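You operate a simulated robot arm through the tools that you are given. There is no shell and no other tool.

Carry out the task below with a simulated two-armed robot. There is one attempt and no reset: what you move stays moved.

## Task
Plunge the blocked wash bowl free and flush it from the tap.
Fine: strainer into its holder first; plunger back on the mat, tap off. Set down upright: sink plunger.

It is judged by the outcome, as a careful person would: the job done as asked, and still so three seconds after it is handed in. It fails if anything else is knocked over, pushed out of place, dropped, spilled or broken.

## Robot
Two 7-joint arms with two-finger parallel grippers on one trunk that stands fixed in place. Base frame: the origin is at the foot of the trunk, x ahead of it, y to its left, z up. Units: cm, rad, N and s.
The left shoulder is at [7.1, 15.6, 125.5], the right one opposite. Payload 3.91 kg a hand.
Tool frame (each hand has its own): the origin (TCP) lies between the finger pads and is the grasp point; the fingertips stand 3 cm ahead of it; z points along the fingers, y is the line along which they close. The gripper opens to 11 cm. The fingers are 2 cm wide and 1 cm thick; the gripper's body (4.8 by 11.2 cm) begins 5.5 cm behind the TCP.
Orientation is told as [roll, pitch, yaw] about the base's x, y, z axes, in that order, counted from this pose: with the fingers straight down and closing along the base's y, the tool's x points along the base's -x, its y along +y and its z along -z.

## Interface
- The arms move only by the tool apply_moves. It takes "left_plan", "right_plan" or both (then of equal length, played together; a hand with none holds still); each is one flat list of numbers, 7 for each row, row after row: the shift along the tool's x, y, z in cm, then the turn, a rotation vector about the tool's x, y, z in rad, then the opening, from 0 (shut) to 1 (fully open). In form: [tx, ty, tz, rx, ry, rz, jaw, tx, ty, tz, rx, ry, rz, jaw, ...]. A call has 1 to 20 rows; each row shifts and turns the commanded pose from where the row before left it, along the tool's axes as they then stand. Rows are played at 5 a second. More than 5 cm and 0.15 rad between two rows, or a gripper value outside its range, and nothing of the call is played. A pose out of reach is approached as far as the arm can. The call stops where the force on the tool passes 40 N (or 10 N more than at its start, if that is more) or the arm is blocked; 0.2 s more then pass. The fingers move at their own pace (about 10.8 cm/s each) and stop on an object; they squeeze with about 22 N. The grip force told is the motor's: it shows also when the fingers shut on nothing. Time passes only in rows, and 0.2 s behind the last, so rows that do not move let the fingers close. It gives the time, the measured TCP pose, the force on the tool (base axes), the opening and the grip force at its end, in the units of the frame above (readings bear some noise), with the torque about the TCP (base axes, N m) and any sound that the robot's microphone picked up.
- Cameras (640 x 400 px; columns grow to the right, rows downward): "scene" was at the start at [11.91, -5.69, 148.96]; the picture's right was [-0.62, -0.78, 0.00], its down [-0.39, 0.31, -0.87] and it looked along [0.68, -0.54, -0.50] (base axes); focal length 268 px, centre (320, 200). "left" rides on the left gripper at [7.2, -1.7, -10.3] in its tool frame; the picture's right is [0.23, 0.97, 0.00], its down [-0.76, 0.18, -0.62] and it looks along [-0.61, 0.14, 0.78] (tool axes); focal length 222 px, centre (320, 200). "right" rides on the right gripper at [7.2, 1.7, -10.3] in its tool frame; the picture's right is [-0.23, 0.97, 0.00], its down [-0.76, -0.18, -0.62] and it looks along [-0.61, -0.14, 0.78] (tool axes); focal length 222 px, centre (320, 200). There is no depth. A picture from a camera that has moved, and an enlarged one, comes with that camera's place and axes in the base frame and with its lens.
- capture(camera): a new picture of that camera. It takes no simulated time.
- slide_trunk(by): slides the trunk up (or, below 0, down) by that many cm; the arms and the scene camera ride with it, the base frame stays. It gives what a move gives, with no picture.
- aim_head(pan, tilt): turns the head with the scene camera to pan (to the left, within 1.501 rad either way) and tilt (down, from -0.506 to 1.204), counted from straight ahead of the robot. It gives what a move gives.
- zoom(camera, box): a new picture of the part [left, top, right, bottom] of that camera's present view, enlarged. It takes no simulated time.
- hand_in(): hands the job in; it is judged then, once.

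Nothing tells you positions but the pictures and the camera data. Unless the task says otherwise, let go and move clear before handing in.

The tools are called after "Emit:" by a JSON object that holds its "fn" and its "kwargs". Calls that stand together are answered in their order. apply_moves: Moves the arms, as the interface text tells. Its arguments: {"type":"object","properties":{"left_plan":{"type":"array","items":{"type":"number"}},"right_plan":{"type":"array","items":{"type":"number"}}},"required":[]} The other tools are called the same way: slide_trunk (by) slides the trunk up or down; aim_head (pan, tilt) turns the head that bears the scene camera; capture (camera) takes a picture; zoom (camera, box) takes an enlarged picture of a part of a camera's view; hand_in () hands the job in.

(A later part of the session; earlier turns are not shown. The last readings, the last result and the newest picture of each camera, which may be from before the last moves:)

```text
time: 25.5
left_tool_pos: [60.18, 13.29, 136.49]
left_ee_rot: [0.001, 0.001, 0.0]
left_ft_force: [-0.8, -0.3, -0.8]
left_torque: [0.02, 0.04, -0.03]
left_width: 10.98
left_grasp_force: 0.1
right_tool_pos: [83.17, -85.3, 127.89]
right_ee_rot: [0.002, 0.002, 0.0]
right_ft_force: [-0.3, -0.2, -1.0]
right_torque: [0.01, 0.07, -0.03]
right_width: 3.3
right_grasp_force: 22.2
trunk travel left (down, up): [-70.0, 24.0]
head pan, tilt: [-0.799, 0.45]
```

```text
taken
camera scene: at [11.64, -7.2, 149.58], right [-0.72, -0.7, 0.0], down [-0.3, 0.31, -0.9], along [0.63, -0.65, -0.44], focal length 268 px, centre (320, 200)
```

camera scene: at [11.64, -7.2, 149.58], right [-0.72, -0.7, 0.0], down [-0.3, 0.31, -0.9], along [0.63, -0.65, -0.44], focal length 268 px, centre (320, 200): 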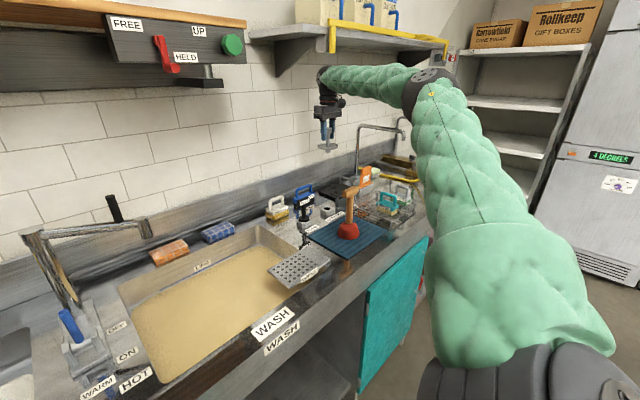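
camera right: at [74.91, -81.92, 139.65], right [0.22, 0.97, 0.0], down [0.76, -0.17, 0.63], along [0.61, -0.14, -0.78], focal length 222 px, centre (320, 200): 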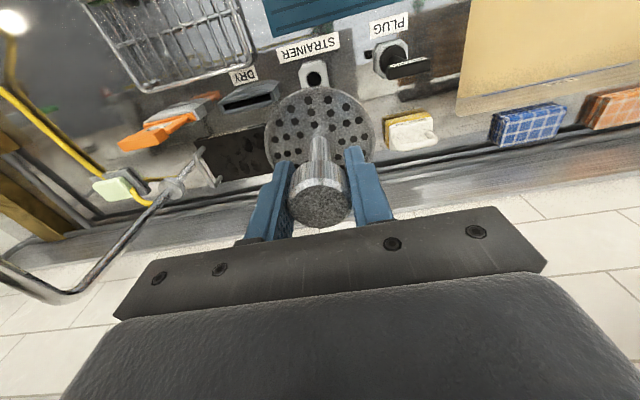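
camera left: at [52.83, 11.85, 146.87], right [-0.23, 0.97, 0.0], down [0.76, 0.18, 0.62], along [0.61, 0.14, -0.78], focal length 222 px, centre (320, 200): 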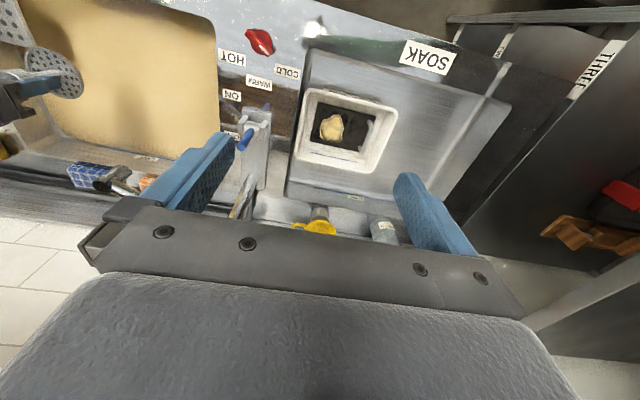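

Emit:
{"fn": "zoom", "kwargs": {"camera": "right", "box": [260, 20, 380, 120]}}

Emit:
{"fn": "zoom", "kwargs": {"camera": "scene", "box": [280, 90, 400, 260]}}

```text
4.00 times, centred on (320, 70) of right
camera zoom: at [75.99, -83.39, 138.27], right [0.23, 0.97, 0.0], down [0.76, -0.18, 0.62], along [0.6, -0.14, -0.78], focal length 888 px, centre (320, 720)
```

zoom: 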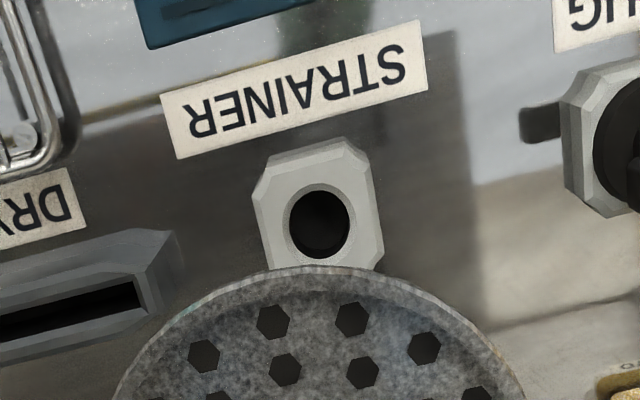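

```text
2.35 times, centred on (340, 175) of scene
camera zoom: at [11.64, -7.2, 149.58], right [-0.72, -0.7, 0.0], down [-0.3, 0.31, -0.9], along [0.63, -0.65, -0.44], focal length 630 px, centre (273, 259)
```

zoom: 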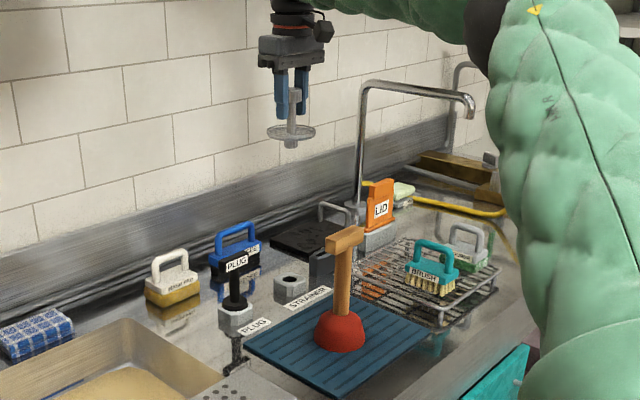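

The hole is aligned below the tool axis at about (83.2,-85.3), top z≈94. I descend to just above it and verify.

Emit:
{"fn": "apply_moves", "kwargs": {"right_plan": [0, 0, 3, 0, 0, 0, 0, 0, 0, 4, 0, 0, 0, 0, 0, 0, 4, 0, 0, 0, 0, 0, 0, 4, 0, 0, 0, 0, 0, 0, 3.5, 0, 0, 0, 0, 0, 0, 3, 0, 0, 0, 0, 0, 0, 2, 0, 0, 0, 0, 0, 0, 0, 0, 0, 0, 0, 0, 0, 0, 0, 0, 0, 0, 0, 0, 0, 0, 0, 0, 0]}}

Emit:
{"fn": "capture", "kwargs": {"camera": "right"}}

Emit:
{"fn": "capture", "kwargs": {"camera": "scene"}}

Emit:
{"fn": "zoom", "kwargs": {"camera": "scene", "box": [290, 150, 370, 220]}}

```text
time: 27.7
left_tool_pos: [60.28, 13.08, 136.54]
left_ee_rot: [0.002, 0.0, -0.003]
left_ft_force: [0.3, 0.6, -0.3]
left_torque: [-0.01, -0.02, 0.02]
left_width: 10.99
left_grasp_force: 0.0
right_tool_pos: [82.75, -85.45, 104.5]
right_ee_rot: [0.0, 0.001, -0.002]
right_ft_force: [0.3, 0.7, -0.8]
right_torque: [-0.02, 0.02, -0.01]
right_width: 3.31
right_grasp_force: 21.7
trunk travel left (down, up): [-70.0, 24.0]
head pan, tilt: [-0.799, 0.45]
```

```text
taken
camera right: at [75.58, -83.75, 114.96], right [0.23, 0.97, 0.0], down [0.76, -0.18, 0.62], along [0.61, -0.14, -0.78], focal length 222 px, centre (320, 200)
```

right: 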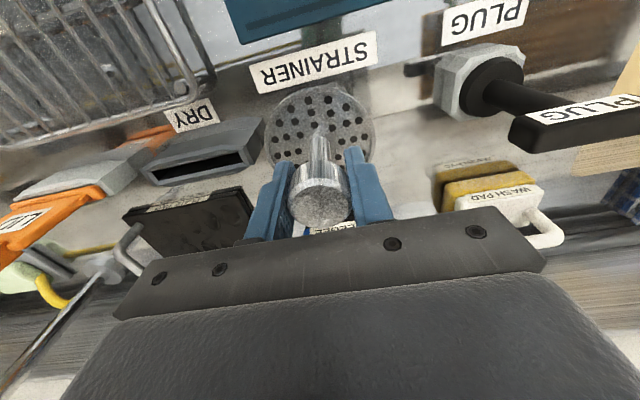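

```text
taken
camera scene: at [11.46, -7.0, 149.6], right [-0.72, -0.7, 0.0], down [-0.3, 0.31, -0.9], along [0.63, -0.65, -0.44], focal length 268 px, centre (320, 200)
```

scene: 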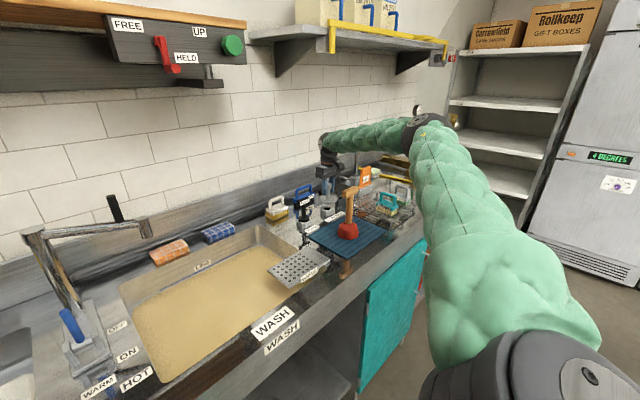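

```text
5.71 times, centred on (330, 185) of scene
camera zoom: at [11.46, -7.0, 149.6], right [-0.72, -0.7, 0.0], down [-0.3, 0.31, -0.9], along [0.63, -0.65, -0.44], focal length 1530 px, centre (263, 286)
```

zoom: 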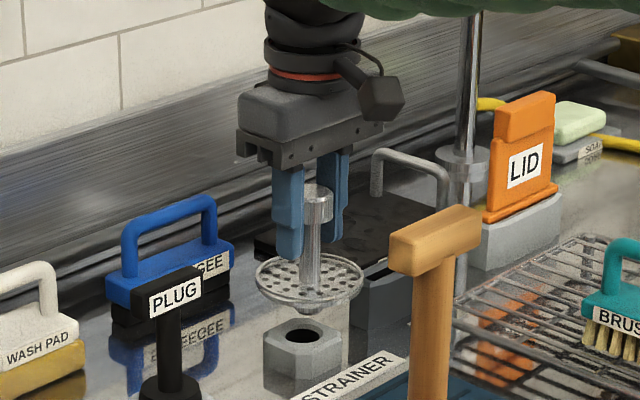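

The spigot hangs just above the hole, slightly short in x. I nudge it forward by ~0.45 cm and re-check.

Emit:
{"fn": "apply_moves", "kwargs": {"right_plan": [-0.45, 0.15, 0, 0, 0, 0, 0, 0, 0, 0.5, 0, 0, 0, 0, 0, 0, 0, 0, 0, 0, 0, 0, 0, 0, 0, 0, 0, 0]}}

Emit:
{"fn": "zoom", "kwargs": {"camera": "scene", "box": [305, 160, 355, 210]}}

```text
time: 28.7
left_tool_pos: [60.22, 13.12, 136.56]
left_ee_rot: [0.002, -0.001, -0.001]
left_ft_force: [-0.2, 0.7, -0.4]
left_torque: [0.0, 0.01, -0.01]
left_width: 11.01
left_grasp_force: 0.1
right_tool_pos: [83.23, -85.26, 104.03]
right_ee_rot: [0.0, 0.0, 0.0]
right_ft_force: [0.2, 0.2, -0.2]
right_torque: [-0.04, 0.01, -0.01]
right_width: 3.28
right_grasp_force: 21.8
trunk travel left (down, up): [-70.0, 24.0]
head pan, tilt: [-0.799, 0.45]
```

```text
8.00 times, centred on (330, 185) of scene
camera zoom: at [11.47, -6.98, 149.6], right [-0.72, -0.7, 0.0], down [-0.3, 0.31, -0.9], along [0.63, -0.65, -0.44], focal length 2142 px, centre (240, 320)
```

zoom: 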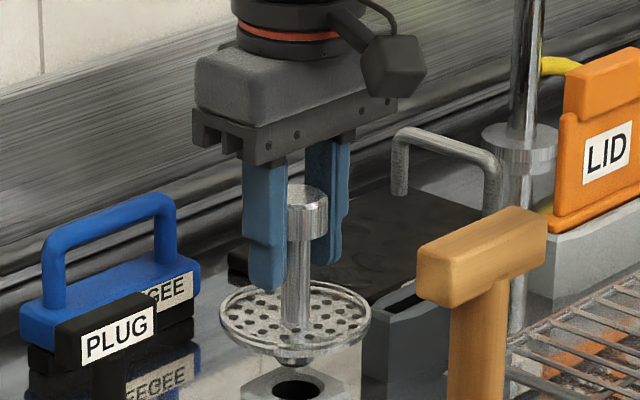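

Emit:
{"fn": "apply_moves", "kwargs": {"right_plan": [0.12, -0.12, 0.7, 0, 0, 0, 0, 0, 0, 0.7, 0, 0, 0, 0, 0, 0, 0.6, 0, 0, 0, 0, 0, 0, 0.5, 0, 0, 0, 0, 0, 0, 0, 0, 0, 0, 0]}}

Emit:
{"fn": "zoom", "kwargs": {"camera": "scene", "box": [305, 160, 355, 210]}}

Emit:
{"fn": "capture", "kwargs": {"camera": "right"}}

```text
time: 29.9
left_tool_pos: [60.21, 13.14, 136.6]
left_ee_rot: [0.001, 0.002, -0.003]
left_ft_force: [0.1, 0.2, -0.1]
left_torque: [-0.03, -0.02, -0.04]
left_width: 10.97
left_grasp_force: 0.0
right_tool_pos: [83.16, -85.3, 101.37]
right_ee_rot: [0.0, 0.002, -0.001]
right_ft_force: [0.5, 4.4, -2.9]
right_torque: [0.38, 0.0, -0.02]
right_width: 3.35
right_grasp_force: 21.8
trunk travel left (down, up): [-70.0, 24.0]
head pan, tilt: [-0.799, 0.45]
```

```text
8.00 times, centred on (330, 185) of scene
camera zoom: at [11.47, -6.97, 149.59], right [-0.72, -0.7, 0.0], down [-0.3, 0.31, -0.9], along [0.63, -0.65, -0.44], focal length 2142 px, centre (240, 320)
```

zoom: 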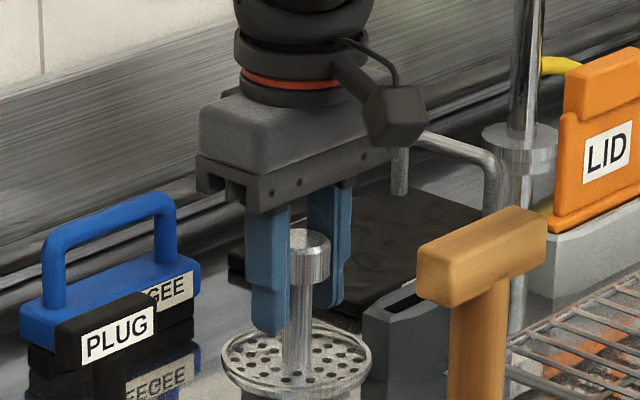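

```text
taken
camera right: at [76.03, -83.66, 111.88], right [0.23, 0.97, 0.0], down [0.76, -0.18, 0.62], along [0.61, -0.14, -0.78], focal length 222 px, centre (320, 200)
```

right: 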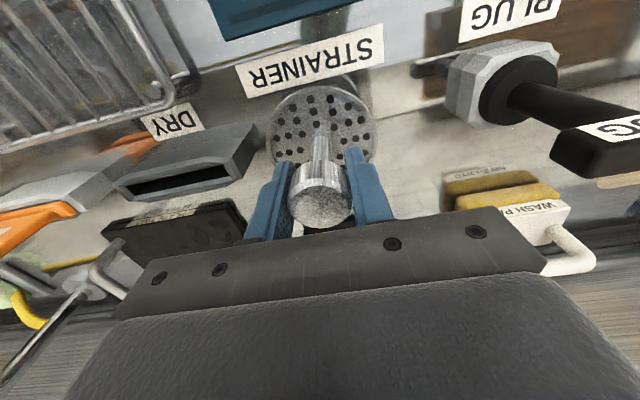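

A sideways force of about 4 N shows the spigot is entering and touching the hole's −y side. I ease toward +y and continue down.

Emit:
{"fn": "apply_moves", "kwargs": {"right_plan": [0, 0.15, 0.1, 0, 0, 0, 0, 0, 0, 0.3, 0, 0, 0, 0, 0, 0, 0.3, 0, 0, 0, 0, 0, 0, 0, 0, 0, 0, 0]}}

Emit:
{"fn": "zoom", "kwargs": {"camera": "scene", "box": [305, 160, 355, 215]}}

```text
time: 30.9
left_tool_pos: [60.24, 12.98, 136.64]
left_ee_rot: [0.0, 0.0, -0.003]
left_ft_force: [1.1, 0.3, -0.8]
left_torque: [0.01, 0.0, 0.02]
left_width: 11.02
left_grasp_force: 0.1
right_tool_pos: [83.16, -85.27, 100.89]
right_ee_rot: [-0.001, 0.0, -0.001]
right_ft_force: [0.6, 1.3, -1.2]
right_torque: [0.12, 0.02, 0.0]
right_width: 3.31
right_grasp_force: 22.4
trunk travel left (down, up): [-70.0, 24.0]
head pan, tilt: [-0.799, 0.45]
```

```text
7.27 times, centred on (330, 188) of scene
camera zoom: at [11.46, -6.98, 149.6], right [-0.72, -0.7, 0.0], down [-0.3, 0.31, -0.9], along [0.63, -0.65, -0.44], focal length 1947 px, centre (247, 291)
```

zoom: 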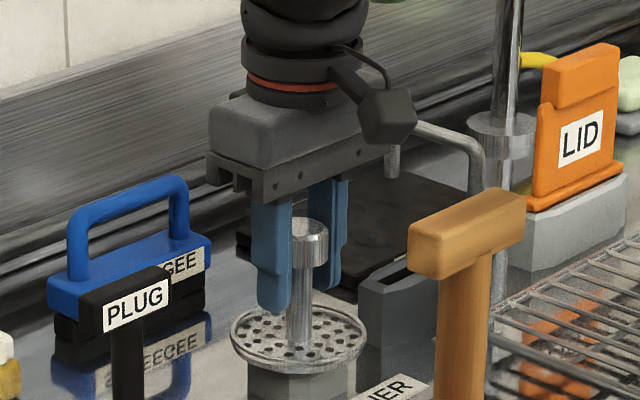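

Emit:
{"fn": "apply_moves", "kwargs": {"right_plan": [0, 0.05, 0.3, 0, 0, 0, 0, 0, 0, 0.3, 0, 0, 0, 0, 0, 0, 0, 0, 0, 0, 0]}}

Emit:
{"fn": "zoom", "kwargs": {"camera": "scene", "box": [305, 160, 355, 215]}}

```text
time: 31.7
left_tool_pos: [60.16, 13.18, 136.52]
left_ee_rot: [-0.002, 0.0, -0.001]
left_ft_force: [0.0, -0.9, 0.6]
left_torque: [-0.02, 0.02, -0.03]
left_width: 11.01
left_grasp_force: 0.0
right_tool_pos: [83.12, -85.19, 100.56]
right_ee_rot: [0.001, 0.0, 0.001]
right_ft_force: [0.5, 1.0, 6.9]
right_torque: [-0.08, -0.19, 0.01]
right_width: 3.28
right_grasp_force: 22.4
trunk travel left (down, up): [-70.0, 24.0]
head pan, tilt: [-0.799, 0.45]
```

```text
7.27 times, centred on (330, 188) of scene
camera zoom: at [11.38, -6.91, 149.63], right [-0.72, -0.7, 0.0], down [-0.3, 0.31, -0.9], along [0.63, -0.65, -0.44], focal length 1947 px, centre (247, 291)
```

zoom: 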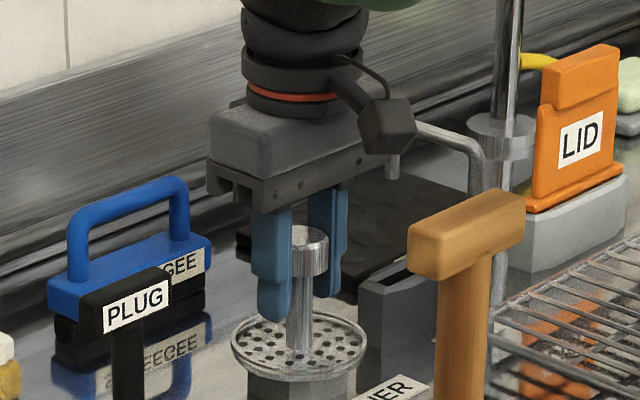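

Upward force of ~7 N: the disc is seated on the holder. I ease the pressure, open, and rise clear.

Emit:
{"fn": "apply_moves", "kwargs": {"right_plan": [0, 0, -0.2, 0, 0, 0, 0, 0, 0, 0, 0, 0, 0, 0, 0, 0, 0, 0, 0, 0, 0.4, 0, 0, 0, 0, 0, 0, 0.6, 0, 0, 0, 0, 0, 0, 0.6, 0, 0, -1, 0, 0, 0, 0.6, 0, 0, -2, 0, 0, 0, 0.6, 0, 0, -4, 0, 0, 0, 0.6, 0, 0, -4, 0, 0, 0, 0.6, 0, 0, -4, 0, 0, 0, 0.6, 0, 0, -4, 0, 0, 0, 0.6, 0, 0, -4, 0, 0, 0, 0.6, 0, 0, -4, 0, 0, 0, 0.6, 0, 0, 0, 0, 0, 0, 0.6]}}

Emit:
{"fn": "capture", "kwargs": {"camera": "right"}}

Emit:
{"fn": "zoom", "kwargs": {"camera": "scene", "box": [290, 150, 390, 240]}}

```text
time: 34.7
left_tool_pos: [60.26, 13.05, 136.58]
left_ee_rot: [0.0, 0.0, 0.0]
left_ft_force: [0.2, -0.9, -0.5]
left_torque: [0.01, -0.06, -0.02]
left_width: 10.99
left_grasp_force: 0.0
right_tool_pos: [83.22, -85.11, 127.61]
right_ee_rot: [-0.001, 0.002, -0.002]
right_ft_force: [0.3, 0.4, -1.0]
right_torque: [0.0, -0.01, 0.0]
right_width: 6.57
right_grasp_force: 0.0
trunk travel left (down, up): [-70.0, 24.0]
head pan, tilt: [-0.799, 0.45]
```

```text
taken
camera right: at [75.93, -83.38, 138.0], right [0.23, 0.97, 0.0], down [0.76, -0.18, 0.62], along [0.61, -0.14, -0.78], focal length 222 px, centre (320, 200)
```

right: 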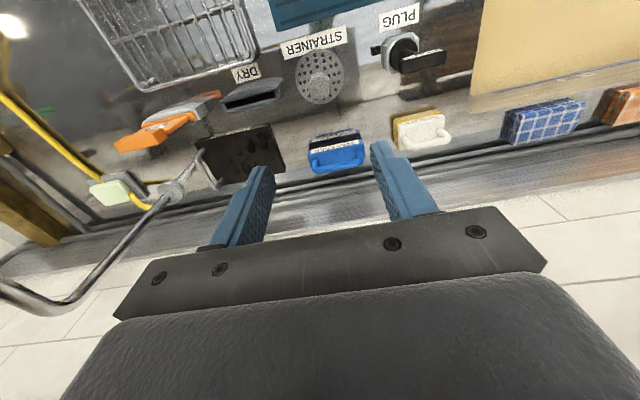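

```text
4.44 times, centred on (340, 195) of scene
camera zoom: at [11.49, -7.05, 149.6], right [-0.72, -0.7, 0.0], down [-0.3, 0.31, -0.9], along [0.63, -0.65, -0.44], focal length 1190 px, centre (231, 222)
```

zoom: 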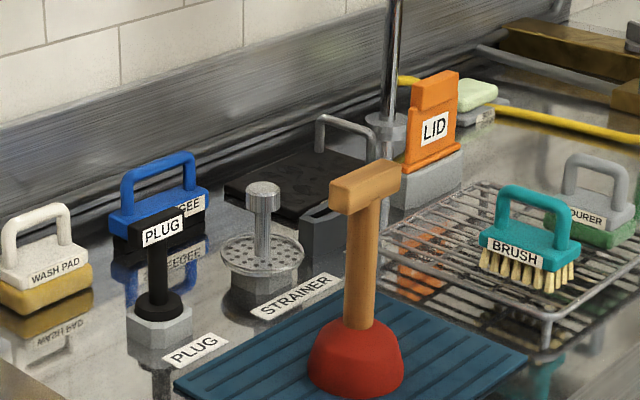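

Strainer sits in its holder. Now I move above the plunger to measure its T-bar.

Emit:
{"fn": "apply_moves", "kwargs": {"right_plan": [0, 0, -2, 0, 0, 0, 0.6, 0, 0, -2.4, 0, 0, 0, 0.6, 3.7, 1.6, 0, 0, 0, 0, 0.6, 3.7, 1.6, 0, 0, 0, 0, 0.6, 3.7, 1.6, 0, 0, 0, 0, 0.6, 3.7, 1.6, 0, 0, 0, 0, 0.6, 3.8, 1.5, 0, 0, 0, 0, 0.6, 0, 0, 0, 0, 0, 0, 0.6, 0, 0, 0, 0, 0, 0, 0.6]}}

Emit:
{"fn": "capture", "kwargs": {"camera": "right"}}

Emit:
{"fn": "zoom", "kwargs": {"camera": "right", "box": [240, 20, 400, 170]}}

Emit:
{"fn": "zoom", "kwargs": {"camera": "scene", "box": [290, 150, 390, 240]}}

```text
time: 36.7
left_tool_pos: [60.14, 13.08, 136.65]
left_ee_rot: [0.0, 0.0, -0.001]
left_ft_force: [-0.2, -0.4, 0.1]
left_torque: [0.01, 0.0, 0.02]
left_width: 11.01
left_grasp_force: 0.1
right_tool_pos: [64.52, -77.14, 132.07]
right_ee_rot: [0.0, 0.0, 0.0]
right_ft_force: [0.7, 0.2, 0.3]
right_torque: [-0.01, -0.02, 0.02]
right_width: 6.6
right_grasp_force: 0.1
trunk travel left (down, up): [-70.0, 24.0]
head pan, tilt: [-0.799, 0.45]
```

```text
taken
camera right: at [57.22, -75.41, 142.53], right [0.23, 0.97, 0.0], down [0.76, -0.18, 0.62], along [0.61, -0.14, -0.78], focal length 222 px, centre (320, 200)
```

right: 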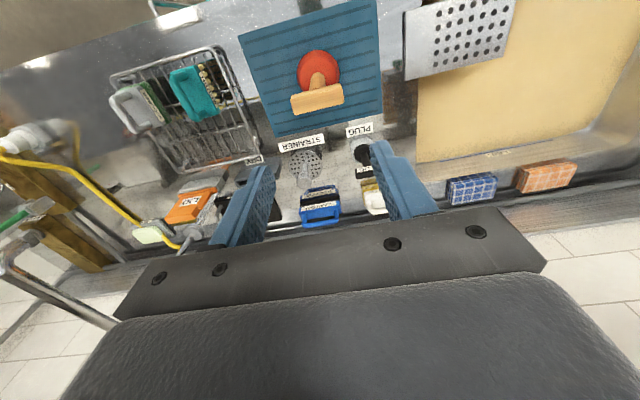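

```text
2.67 times, centred on (320, 95) of right
camera zoom: at [57.22, -75.41, 142.53], right [0.23, 0.97, 0.0], down [0.76, -0.18, 0.62], along [0.61, -0.14, -0.78], focal length 592 px, centre (320, 480)
```

zoom: 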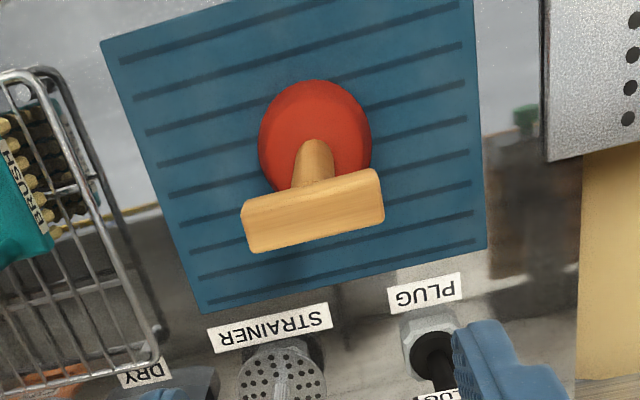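

```text
4.44 times, centred on (340, 195) of scene
camera zoom: at [11.33, -7.0, 149.61], right [-0.72, -0.7, 0.0], down [-0.3, 0.31, -0.9], along [0.63, -0.65, -0.44], focal length 1190 px, centre (231, 222)
```

zoom: 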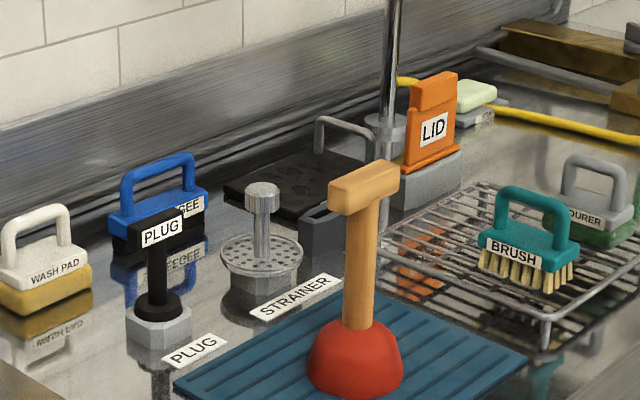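

The T-bar runs along base y, ~6.7 cm long, centred near (64.7,-77.4) with its top at z≈111.3. I'll descend with the fingers wide, straddling the bar's ends, and check before closing.

Emit:
{"fn": "apply_moves", "kwargs": {"right_plan": [-0.2, -0.25, 0, 0, 0, 0, 1, 0, 0, 2, 0, 0, 0, 1, 0, 0, 4, 0, 0, 0, 1, 0, 0, 4, 0, 0, 0, 1, 0, 0, 4, 0, 0, 0, 1, 0, 0, 1.5, 0, 0, 0, 1, 0, 0, 0, 0, 0, 0, 1, 0, 0, 0, 0, 0, 0, 1]}}

Emit:
{"fn": "capture", "kwargs": {"camera": "right"}}

Emit:
{"fn": "zoom", "kwargs": {"camera": "scene", "box": [290, 120, 410, 240]}}

```text
time: 38.5
left_tool_pos: [60.21, 13.03, 136.53]
left_ee_rot: [0.0, -0.001, -0.002]
left_ft_force: [0.3, 0.2, 0.0]
left_torque: [0.01, -0.02, -0.01]
left_width: 11.01
left_grasp_force: 0.0
right_tool_pos: [64.85, -77.36, 116.41]
right_ee_rot: [-0.001, -0.001, -0.002]
right_ft_force: [0.3, 0.0, 0.4]
right_torque: [0.01, 0.01, 0.0]
right_width: 10.99
right_grasp_force: 0.0
trunk travel left (down, up): [-70.0, 24.0]
head pan, tilt: [-0.799, 0.45]
```

```text
taken
camera right: at [57.55, -75.61, 126.86], right [0.23, 0.97, 0.0], down [0.76, -0.18, 0.62], along [0.61, -0.14, -0.78], focal length 222 px, centre (320, 200)
```

right: 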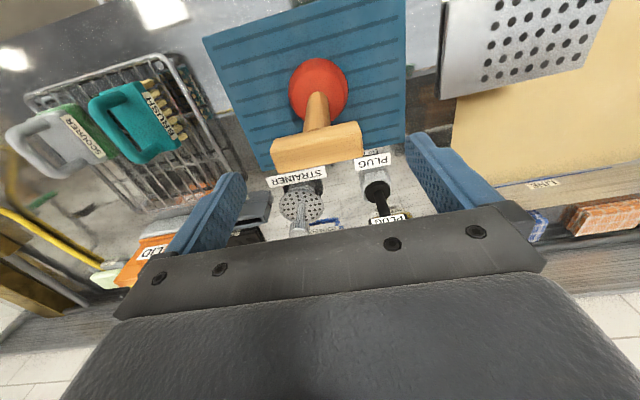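

```text
3.33 times, centred on (350, 180) of scene
camera zoom: at [11.44, -7.0, 149.61], right [-0.72, -0.7, 0.0], down [-0.3, 0.31, -0.9], along [0.63, -0.65, -0.44], focal length 892 px, centre (220, 267)
```

zoom: 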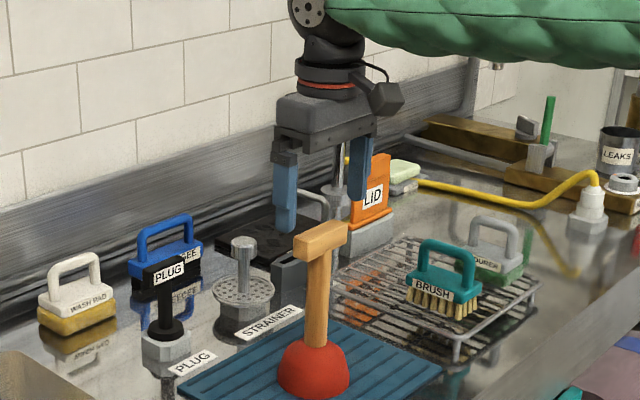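

Aligned over the bar. Descending the last 6 cm and closing.

Emit:
{"fn": "apply_moves", "kwargs": {"right_plan": [0, -0.15, 2, 0, 0, 0, 1, 0, 0, 2, 0, 0, 0, 1, 0, 0, 1.5, 0, 0, 0, 1, 0, 0, 0.8, 0, 0, 0, 1, 0, 0, 0, 0, 0, 0, 1]}}

Emit:
{"fn": "capture", "kwargs": {"camera": "right"}}

Emit:
{"fn": "zoom", "kwargs": {"camera": "scene", "box": [290, 120, 410, 240]}}

```text
time: 39.7
left_tool_pos: [60.14, 13.05, 136.62]
left_ee_rot: [0.002, 0.0, -0.002]
left_ft_force: [0.2, 0.3, 0.1]
left_torque: [0.01, 0.02, 0.02]
left_width: 10.98
left_grasp_force: 0.1
right_tool_pos: [64.67, -77.58, 110.13]
right_ee_rot: [0.001, 0.001, -0.001]
right_ft_force: [0.4, -1.0, 0.0]
right_torque: [-0.01, -0.03, 0.04]
right_width: 10.98
right_grasp_force: 0.0
trunk travel left (down, up): [-70.0, 24.0]
head pan, tilt: [-0.799, 0.45]
```

```text
taken
camera right: at [57.52, -75.82, 120.64], right [0.23, 0.97, 0.0], down [0.76, -0.18, 0.62], along [0.61, -0.14, -0.78], focal length 222 px, centre (320, 200)
```

right: 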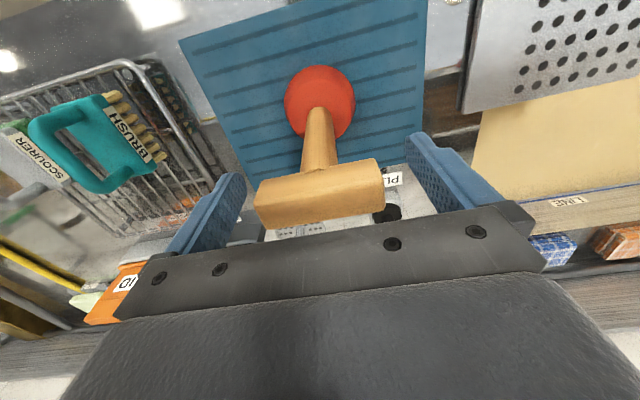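

```text
3.33 times, centred on (350, 180) of scene
camera zoom: at [11.41, -6.96, 149.61], right [-0.72, -0.7, 0.0], down [-0.3, 0.31, -0.9], along [0.63, -0.65, -0.44], focal length 892 px, centre (220, 267)
```

zoom: 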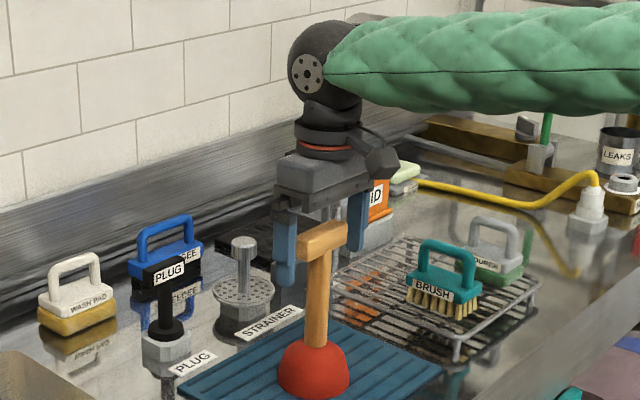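

Emit:
{"fn": "apply_moves", "kwargs": {"right_plan": [0, 0, 0, 0, 0, 0, 0, 0, 0, 0, 0, 0, 0, 0, 0, 0, 0, 0, 0, 0, 0, 0, 0, 0, 0, 0, 0, 0]}}

Emit:
{"fn": "apply_moves", "kwargs": {"right_plan": [0, 0, -0.5, 0, 0, 0, 0, 0, 0, -1, 0, 0, 0, 0, 0, 0, -1.5, 0, 0, 0, 0, 0, 0, 0, 0, 0, 0, 0]}}

Emit:
{"fn": "capture", "kwargs": {"camera": "right"}}

Emit:
{"fn": "zoom", "kwargs": {"camera": "scene", "box": [290, 120, 410, 240]}}

```text
time: 40.7
left_tool_pos: [60.31, 12.95, 136.63]
left_ee_rot: [0.001, 0.0, -0.002]
left_ft_force: [0.6, 0.9, 0.5]
left_torque: [0.02, 0.01, 0.02]
left_width: 11.01
left_grasp_force: 0.0
right_tool_pos: [64.7, -77.56, 110.25]
right_ee_rot: [0.001, 0.002, -0.002]
right_ft_force: [-0.3, -0.9, 0.1]
right_torque: [0.02, -0.03, -0.03]
right_width: 6.98
right_grasp_force: 22.0
trunk travel left (down, up): [-70.0, 24.0]
head pan, tilt: [-0.799, 0.45]
```

```text
time: 41.7
left_tool_pos: [60.2, 12.94, 136.66]
left_ee_rot: [0.0, 0.001, -0.002]
left_ft_force: [0.0, 0.7, 0.3]
left_torque: [0.04, 0.02, 0.01]
left_width: 11.02
left_grasp_force: 0.0
right_tool_pos: [64.73, -77.67, 112.92]
right_ee_rot: [0.0, -0.001, -0.001]
right_ft_force: [0.4, 0.4, -1.0]
right_torque: [0.04, -0.02, -0.03]
right_width: 7.01
right_grasp_force: 22.1
trunk travel left (down, up): [-70.0, 24.0]
head pan, tilt: [-0.799, 0.45]
```

```text
taken
camera right: at [57.49, -75.93, 123.41], right [0.23, 0.97, 0.0], down [0.76, -0.18, 0.62], along [0.61, -0.14, -0.78], focal length 222 px, centre (320, 200)
```

right: 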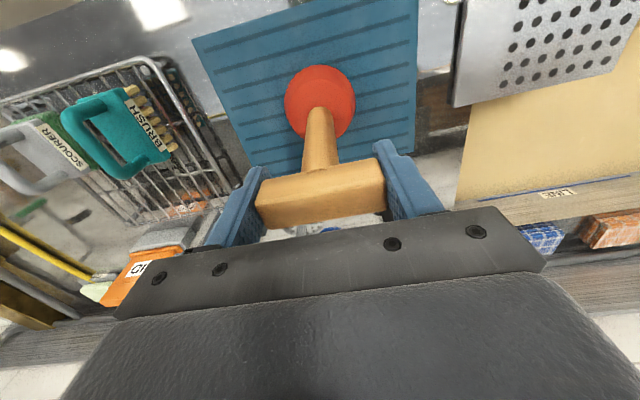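

```text
3.33 times, centred on (350, 180) of scene
camera zoom: at [11.46, -7.03, 149.6], right [-0.72, -0.7, 0.0], down [-0.3, 0.31, -0.9], along [0.63, -0.65, -0.44], focal length 892 px, centre (220, 267)
```

zoom: 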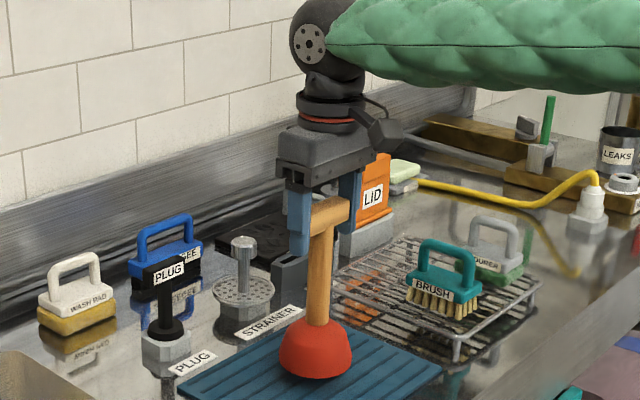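

The plunger is held and plumb. I raise it and carry it over to hang above the drain at (71.1,-33).

Emit:
{"fn": "apply_moves", "kwargs": {"right_plan": [0, 0, -2, 0, 0, 0, 0, 0, 0, -3, 0, 0, 0, 0, -0.2, 1.5, 0, 0, 0, 0, 0, -0.5, 3.2, 0, 0, 0, 0, 0, -0.5, 3.5, 0, 0, 0, 0, 0, -0.5, 3.5, 0, 0, 0, 0, 0, -0.5, 3.5, 0, 0, 0, 0, 0, -0.5, 3.5, 0, 0, 0, 0, 0, -0.5, 3.5, 0, 0, 0, 0, 0, -0.5, 3.5, 0, 0, 0, 0, 0, -0.5, 3.5, 0, 0, 0, 0, 0, -0.5, 3.5, 0, 0, 0, 0, 0, -0.5, 3.5, 0, 0, 0, 0, 0, -0.5, 3.5, 0, 0, 0, 0, 0, -0.4, 3, 0, 0, 0, 0, 0, -0.3, 1.5, 0, 0, 0, 0, 0, 0, 0, 0, 0, 0, 0, 0, 0, 0, 0, 0, 0, 0, 0]}}

Emit:
{"fn": "aim_head", "kwargs": {"pan": -0.55, "tilt": 0.55}}

Emit:
{"fn": "capture", "kwargs": {"camera": "scene"}}

Emit:
{"fn": "capture", "kwargs": {"camera": "right"}}

Emit:
{"fn": "capture", "kwargs": {"camera": "left"}}

```text
time: 45.5
left_tool_pos: [60.3, 13.04, 136.6]
left_ee_rot: [0.0, -0.001, -0.003]
left_ft_force: [-1.2, 0.5, -0.6]
left_torque: [0.02, 0.03, 0.01]
left_width: 11.02
left_grasp_force: 0.1
right_tool_pos: [71.33, -33.62, 117.89]
right_ee_rot: [0.0, -0.001, -0.001]
right_ft_force: [-1.0, -0.8, -2.7]
right_torque: [0.0, -0.01, 0.03]
right_width: 6.98
right_grasp_force: 21.8
trunk travel left (down, up): [-70.0, 24.0]
head pan, tilt: [-0.799, 0.45]
```

```text
time: 46.3
left_tool_pos: [60.23, 13.0, 136.64]
left_ee_rot: [0.0, -0.001, -0.002]
left_ft_force: [0.2, 0.4, 0.8]
left_torque: [0.0, -0.03, 0.04]
left_width: 11.01
left_grasp_force: 0.1
right_tool_pos: [71.35, -33.65, 117.86]
right_ee_rot: [-0.001, 0.0, -0.003]
right_ft_force: [0.7, -0.4, -2.2]
right_torque: [-0.01, -0.04, -0.01]
right_width: 6.96
right_grasp_force: 21.6
trunk travel left (down, up): [-70.0, 24.0]
head pan, tilt: [-0.55, 0.55]
```

```text
taken
camera scene: at [12.7, -5.09, 148.7], right [-0.52, -0.85, 0.0], down [-0.45, 0.27, -0.85], along [0.73, -0.45, -0.52], focal length 268 px, centre (320, 200)
```

scene: 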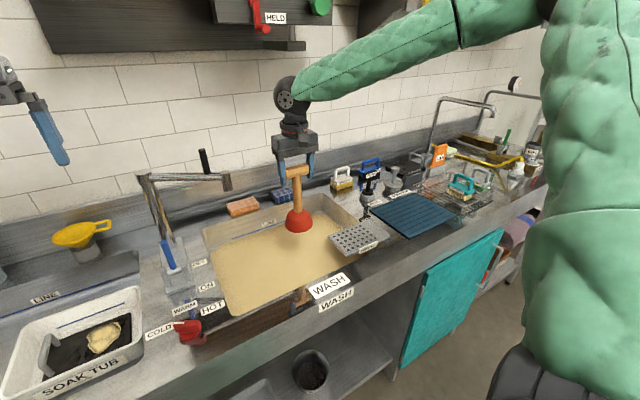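

```text
taken
camera right: at [64.14, -32.01, 128.32], right [0.23, 0.97, 0.0], down [0.76, -0.18, 0.62], along [0.61, -0.14, -0.78], focal length 222 px, centre (320, 200)
```

right: 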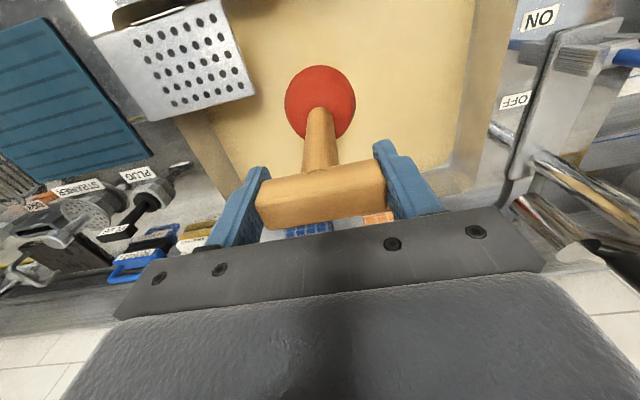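

```text
taken
camera left: at [52.99, 11.43, 146.9], right [-0.23, 0.97, 0.0], down [0.76, 0.18, 0.62], along [0.61, 0.14, -0.78], focal length 222 px, centre (320, 200)
```

left: 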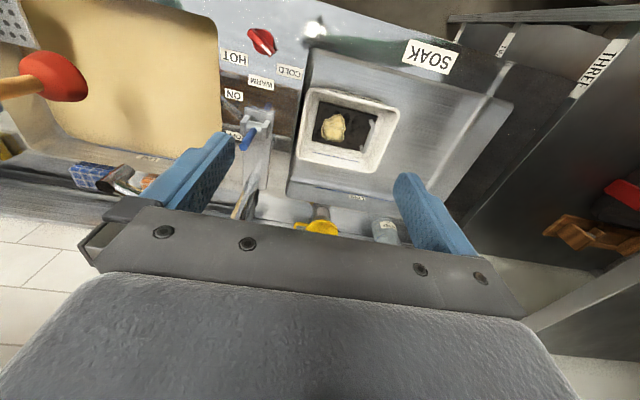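

Drain was at (71.05,-32.9). I correct by (−0.3,+0.7), then lower the cup gently into the water.

Emit:
{"fn": "apply_moves", "kwargs": {"right_plan": [0.3, 0.7, 0, 0, 0, 0, 0, 0, 0, 2, 0, 0, 0, 0, 0, 0, 3, 0, 0, 0, 0, 0, 0, 3, 0, 0, 0, 0, 0, 0, 3, 0, 0, 0, 0, 0, 0, 1.5, 0, 0, 0, 0, 0, 0, 0.7, 0, 0, 0, 0, 0, 0, 0.5, 0, 0, 0, 0, 0, 0, 0, 0, 0, 0, 0]}}

Emit:
{"fn": "zoom", "kwargs": {"camera": "scene", "box": [190, 110, 410, 310]}}

```text
time: 48.3
left_tool_pos: [60.27, 13.01, 136.55]
left_ee_rot: [-0.001, 0.0, -0.001]
left_ft_force: [0.0, 0.1, 0.0]
left_torque: [0.0, 0.0, 0.01]
left_width: 11.0
left_grasp_force: 0.1
right_tool_pos: [70.81, -32.66, 104.33]
right_ee_rot: [0.001, 0.0, -0.002]
right_ft_force: [0.1, -0.5, -2.6]
right_torque: [-0.01, 0.0, -0.03]
right_width: 6.98
right_grasp_force: 21.9
trunk travel left (down, up): [-70.0, 24.0]
head pan, tilt: [-0.55, 0.55]
```

```text
2.00 times, centred on (300, 210) of scene
camera zoom: at [12.68, -5.07, 148.7], right [-0.52, -0.85, 0.0], down [-0.45, 0.27, -0.85], along [0.73, -0.45, -0.52], focal length 535 px, centre (360, 180)
```

zoom: 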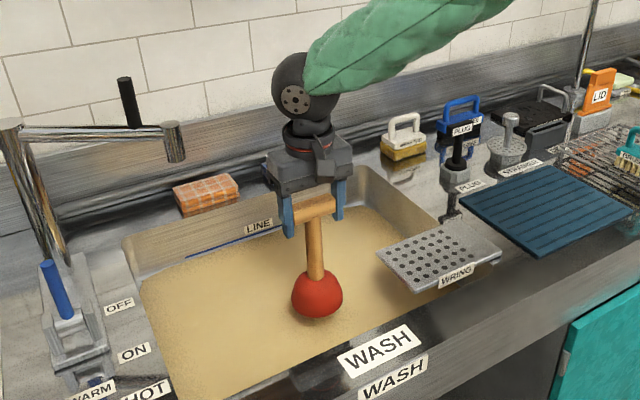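

Emit:
{"fn": "apply_moves", "kwargs": {"right_plan": [-0.24, -0.24, 0.5, 0, 0, 0, 0, 0, 0, 0.7, 0, 0, 0, 0, 0, 0, 0.7, 0, 0, 0, 0, 0, 0, 0.7, 0, 0, 0, 0, 0, 0, 0, 0, 0, 0, 0]}}

Emit:
{"fn": "zoom", "kwargs": {"camera": "scene", "box": [230, 130, 390, 290]}}

```text
time: 49.5
left_tool_pos: [60.2, 13.01, 136.54]
left_ee_rot: [0.0, -0.001, -0.001]
left_ft_force: [0.3, 0.7, 0.7]
left_torque: [0.0, 0.03, 0.02]
left_width: 11.01
left_grasp_force: 0.1
right_tool_pos: [71.28, -32.88, 101.81]
right_ee_rot: [0.0, 0.0, -0.002]
right_ft_force: [-0.1, 0.3, -2.6]
right_torque: [0.01, 0.02, -0.04]
right_width: 6.97
right_grasp_force: 21.7
trunk travel left (down, up): [-70.0, 24.0]
head pan, tilt: [-0.55, 0.55]
```

```text
2.50 times, centred on (310, 210) of scene
camera zoom: at [12.68, -5.07, 148.71], right [-0.52, -0.85, 0.0], down [-0.45, 0.27, -0.85], along [0.73, -0.45, -0.52], focal length 669 px, centre (345, 175)
```

zoom: 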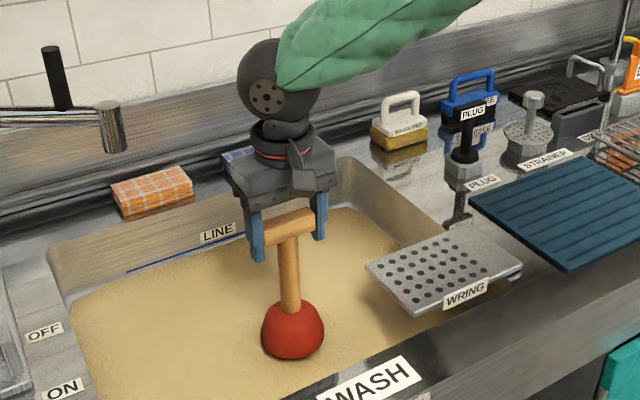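

Emit:
{"fn": "apply_moves", "kwargs": {"right_plan": [0.1, 0, 0.5, 0, 0, 0, 0, 0, 0, 0.5, 0, 0, 0, 0, 0, 0, 0.5, 0, 0, 0, 0, 0, 0, 0.5, 0, 0, 0, 0, 0, 0, 0, 0, 0, 0, 0]}}

Emit:
{"fn": "zoom", "kwargs": {"camera": "scene", "box": [230, 130, 390, 290]}}

```text
time: 50.7
left_tool_pos: [60.21, 13.15, 136.56]
left_ee_rot: [-0.001, 0.001, -0.004]
left_ft_force: [-0.5, 1.2, 0.5]
left_torque: [0.01, 0.03, -0.02]
left_width: 11.02
left_grasp_force: 0.1
right_tool_pos: [71.38, -33.05, 99.83]
right_ee_rot: [0.002, 0.0, -0.002]
right_ft_force: [0.5, -0.6, -2.2]
right_torque: [0.03, 0.0, -0.01]
right_width: 7.01
right_grasp_force: 21.9
trunk travel left (down, up): [-70.0, 24.0]
head pan, tilt: [-0.55, 0.55]
```

```text
2.50 times, centred on (310, 210) of scene
camera zoom: at [12.69, -5.07, 148.7], right [-0.52, -0.85, 0.0], down [-0.45, 0.27, -0.85], along [0.73, -0.45, -0.52], focal length 669 px, centre (345, 175)
```

zoom: 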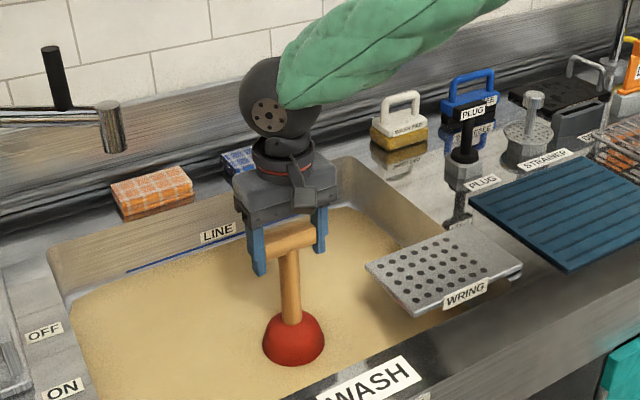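

Emit:
{"fn": "apply_moves", "kwargs": {"right_plan": [0.25, 0.1, 0.4, 0, 0, 0, 0, 0, 0, 0.4, 0, 0, 0, 0, 0, 0, 0.4, 0, 0, 0, 0, 0, 0, 0.4, 0, 0, 0, 0, 0, 0, 0, 0, 0, 0, 0]}}

Emit:
{"fn": "zoom", "kwargs": {"camera": "scene", "box": [230, 130, 390, 290]}}

```text
time: 51.6
left_tool_pos: [60.07, 12.97, 136.69]
left_ee_rot: [0.0, -0.001, -0.003]
left_ft_force: [0.0, -0.5, 0.3]
left_torque: [-0.03, 0.0, -0.01]
left_width: 10.97
left_grasp_force: 0.0
right_tool_pos: [71.06, -32.78, 98.99]
right_ee_rot: [0.0, -0.006, 0.0]
right_ft_force: [-5.1, -6.6, 21.3]
right_torque: [-0.19, 0.71, 0.15]
right_width: 7.0
right_grasp_force: 22.6
trunk travel left (down, up): [-70.0, 24.0]
head pan, tilt: [-0.55, 0.55]
stopped in row 4 (right hand): the force on the tool passed its limit at 55 N (the readings are from after the stop); the commanded pose is now the measured one
```

```text
2.50 times, centred on (310, 210) of scene
camera zoom: at [12.51, -5.07, 148.7], right [-0.52, -0.85, 0.0], down [-0.44, 0.27, -0.85], along [0.73, -0.45, -0.52], focal length 669 px, centre (345, 175)
```

zoom: 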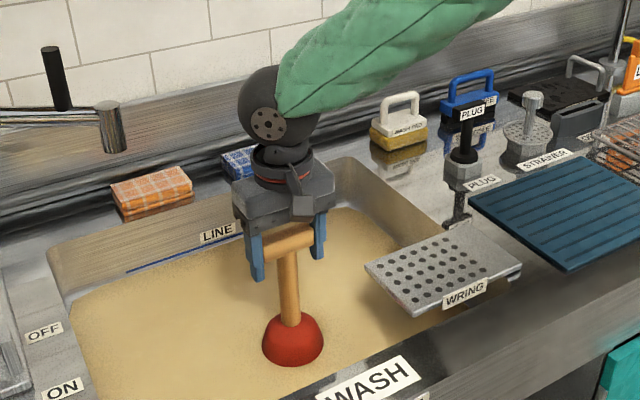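

The cup reached the bowl floor at TCP z≈99 (spike stopped the move). I'll now do measured plunge strokes: up 2.5 cm, down to light pressing.

Emit:
{"fn": "apply_moves", "kwargs": {"right_plan": [0, 0, -0.5, 0, 0, 0, 0, 0, 0, -1, 0, 0, 0, 0, 0, 0, -1, 0, 0, 0, 0, 0, 0, 0, 0, 0, 0, 0, 0, 0, 1, 0, 0, 0, 0, 0, 0, 1, 0, 0, 0, 0, 0, 0, 0.6, 0, 0, 0, 0, 0, 0, 0, 0, 0, 0, 0]}}

Emit:
{"fn": "zoom", "kwargs": {"camera": "scene", "box": [230, 130, 390, 290]}}

Emit:
{"fn": "capture", "kwargs": {"camera": "right"}}

```text
time: 53.4
left_tool_pos: [60.03, 13.01, 136.79]
left_ee_rot: [0.0, -0.002, -0.004]
left_ft_force: [-0.9, 0.3, 0.2]
left_torque: [0.0, 0.01, 0.04]
left_width: 10.97
left_grasp_force: 0.2
right_tool_pos: [71.06, -32.82, 98.92]
right_ee_rot: [-0.001, -0.01, -0.003]
right_ft_force: [2.1, -9.6, 36.8]
right_torque: [-0.25, -0.36, -0.08]
right_width: 6.97
right_grasp_force: 22.0
trunk travel left (down, up): [-70.0, 24.0]
head pan, tilt: [-0.55, 0.55]
```

```text
2.50 times, centred on (310, 210) of scene
camera zoom: at [12.42, -5.04, 148.79], right [-0.52, -0.85, 0.0], down [-0.44, 0.27, -0.85], along [0.73, -0.45, -0.52], focal length 669 px, centre (345, 175)
```

zoom: 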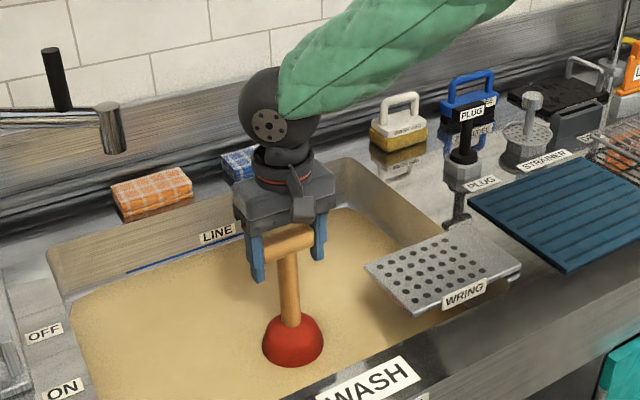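

```text
taken
camera right: at [63.74, -31.06, 109.36], right [0.23, 0.97, 0.0], down [0.75, -0.18, 0.63], along [0.61, -0.14, -0.78], focal length 222 px, centre (320, 200)
```

right: 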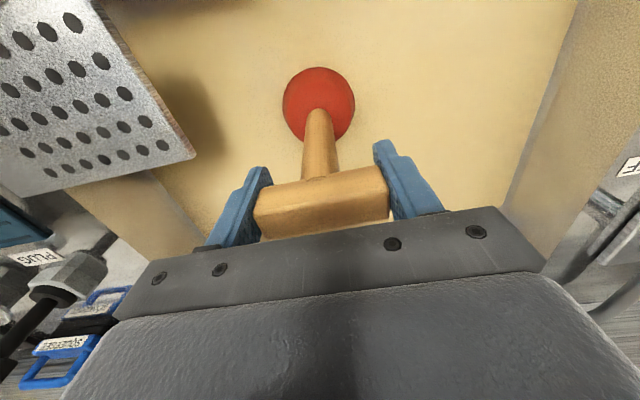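

The plunger holds well against ~37 N. I run several strokes.

Emit:
{"fn": "apply_moves", "kwargs": {"right_plan": [0, 0, -1.4, 0, 0, 0, 0, 0, 0, -1.4, 0, 0, 0, 0, 0, 0, 1.4, 0, 0, 0, 0, 0, 0, 1.2, 0, 0, 0, 0, 0, 0, 0, 0, 0, 0, 0, 0, 0, -1.4, 0, 0, 0, 0, 0, 0, -1.4, 0, 0, 0, 0, 0, 0, 1.4, 0, 0, 0, 0, 0, 0, 1.4, 0, 0, 0, 0, 0, 0, 0, 0, 0, 0, 0, 0, 0, -1.4, 0, 0, 0, 0, 0, 0, -1.4, 0, 0, 0, 0, 0, 0, 1.4, 0, 0, 0, 0, 0, 0, 1.4, 0, 0, 0, 0, 0, 0, 0, 0, 0, 0, 0]}}

Emit:
{"fn": "capture", "kwargs": {"camera": "scene"}}

```text
time: 56.6
left_tool_pos: [60.3, 13.12, 136.62]
left_ee_rot: [-0.001, -0.001, -0.002]
left_ft_force: [-0.4, 0.3, 0.1]
left_torque: [0.01, 0.0, -0.04]
left_width: 11.01
left_grasp_force: 0.0
right_tool_pos: [71.24, -32.65, 99.05]
right_ee_rot: [-0.001, -0.004, 0.0]
right_ft_force: [-1.2, -1.8, 8.9]
right_torque: [-0.03, 0.3, 0.03]
right_width: 6.98
right_grasp_force: 22.5
trunk travel left (down, up): [-70.0, 24.0]
head pan, tilt: [-0.55, 0.55]
```

```text
taken
camera scene: at [12.65, -5.06, 148.73], right [-0.52, -0.85, 0.0], down [-0.45, 0.27, -0.85], along [0.73, -0.45, -0.52], focal length 268 px, centre (320, 200)
```

scene: 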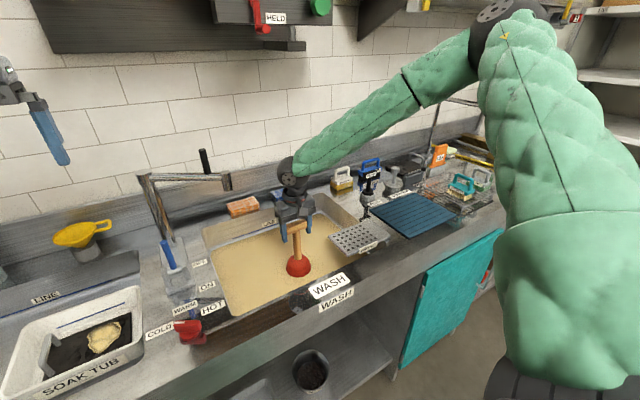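

Emit:
{"fn": "zoom", "kwargs": {"camera": "scene", "box": [190, 180, 390, 330]}}

Emit:
{"fn": "apply_moves", "kwargs": {"right_plan": [0, 0, -2, 0, 0, 0, 0, 0, 0, -2, 0, 0, 0, 0, 0, 0, 2, 0, 0, 0, 0, 0, 0, 2.2, 0, 0, 0, 0, 0, 0, 0, 0, 0, 0, 0, 0, 0, -2, 0, 0, 0, 0, 0, 0, -2.2, 0, 0, 0, 0, 0, 0, 2, 0, 0, 0, 0, 0, 0, 2.2, 0, 0, 0, 0, 0, 0, 0, 0, 0, 0, 0, 0, 0, -2, 0, 0, 0, 0, 0, 0, -2.2, 0, 0, 0, 0, 0, 0, 2, 0, 0, 0, 0, 0, 0, 2.2, 0, 0, 0, 0, 0, 0, 0, 0, 0, 0, 0]}}

Emit:
{"fn": "zoom", "kwargs": {"camera": "scene", "box": [190, 180, 390, 330]}}

```text
2.67 times, centred on (290, 255) of scene
camera zoom: at [12.65, -5.06, 148.73], right [-0.52, -0.85, 0.0], down [-0.45, 0.27, -0.85], along [0.73, -0.45, -0.52], focal length 714 px, centre (400, 53)
```

zoom: 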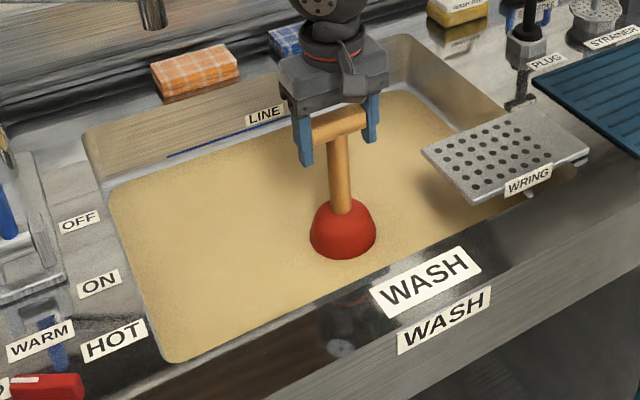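

```text
time: 59.8
left_tool_pos: [60.1, 13.02, 136.73]
left_ee_rot: [0.0, -0.001, -0.001]
left_ft_force: [0.7, -0.3, -0.2]
left_torque: [0.02, 0.04, 0.01]
left_width: 11.0
left_grasp_force: 0.0
right_tool_pos: [71.18, -32.9, 98.98]
right_ee_rot: [0.001, -0.006, -0.002]
right_ft_force: [2.7, -5.5, 25.8]
right_torque: [-0.29, 0.3, 0.04]
right_width: 6.98
right_grasp_force: 22.1
trunk travel left (down, up): [-70.0, 24.0]
head pan, tilt: [-0.55, 0.55]
```

```text
2.67 times, centred on (290, 255) of scene
camera zoom: at [12.57, -5.03, 148.76], right [-0.52, -0.85, 0.0], down [-0.44, 0.27, -0.85], along [0.73, -0.45, -0.52], focal length 714 px, centre (400, 53)
```

zoom: 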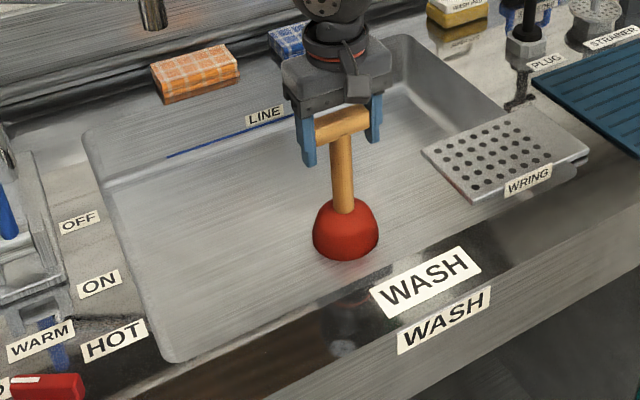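

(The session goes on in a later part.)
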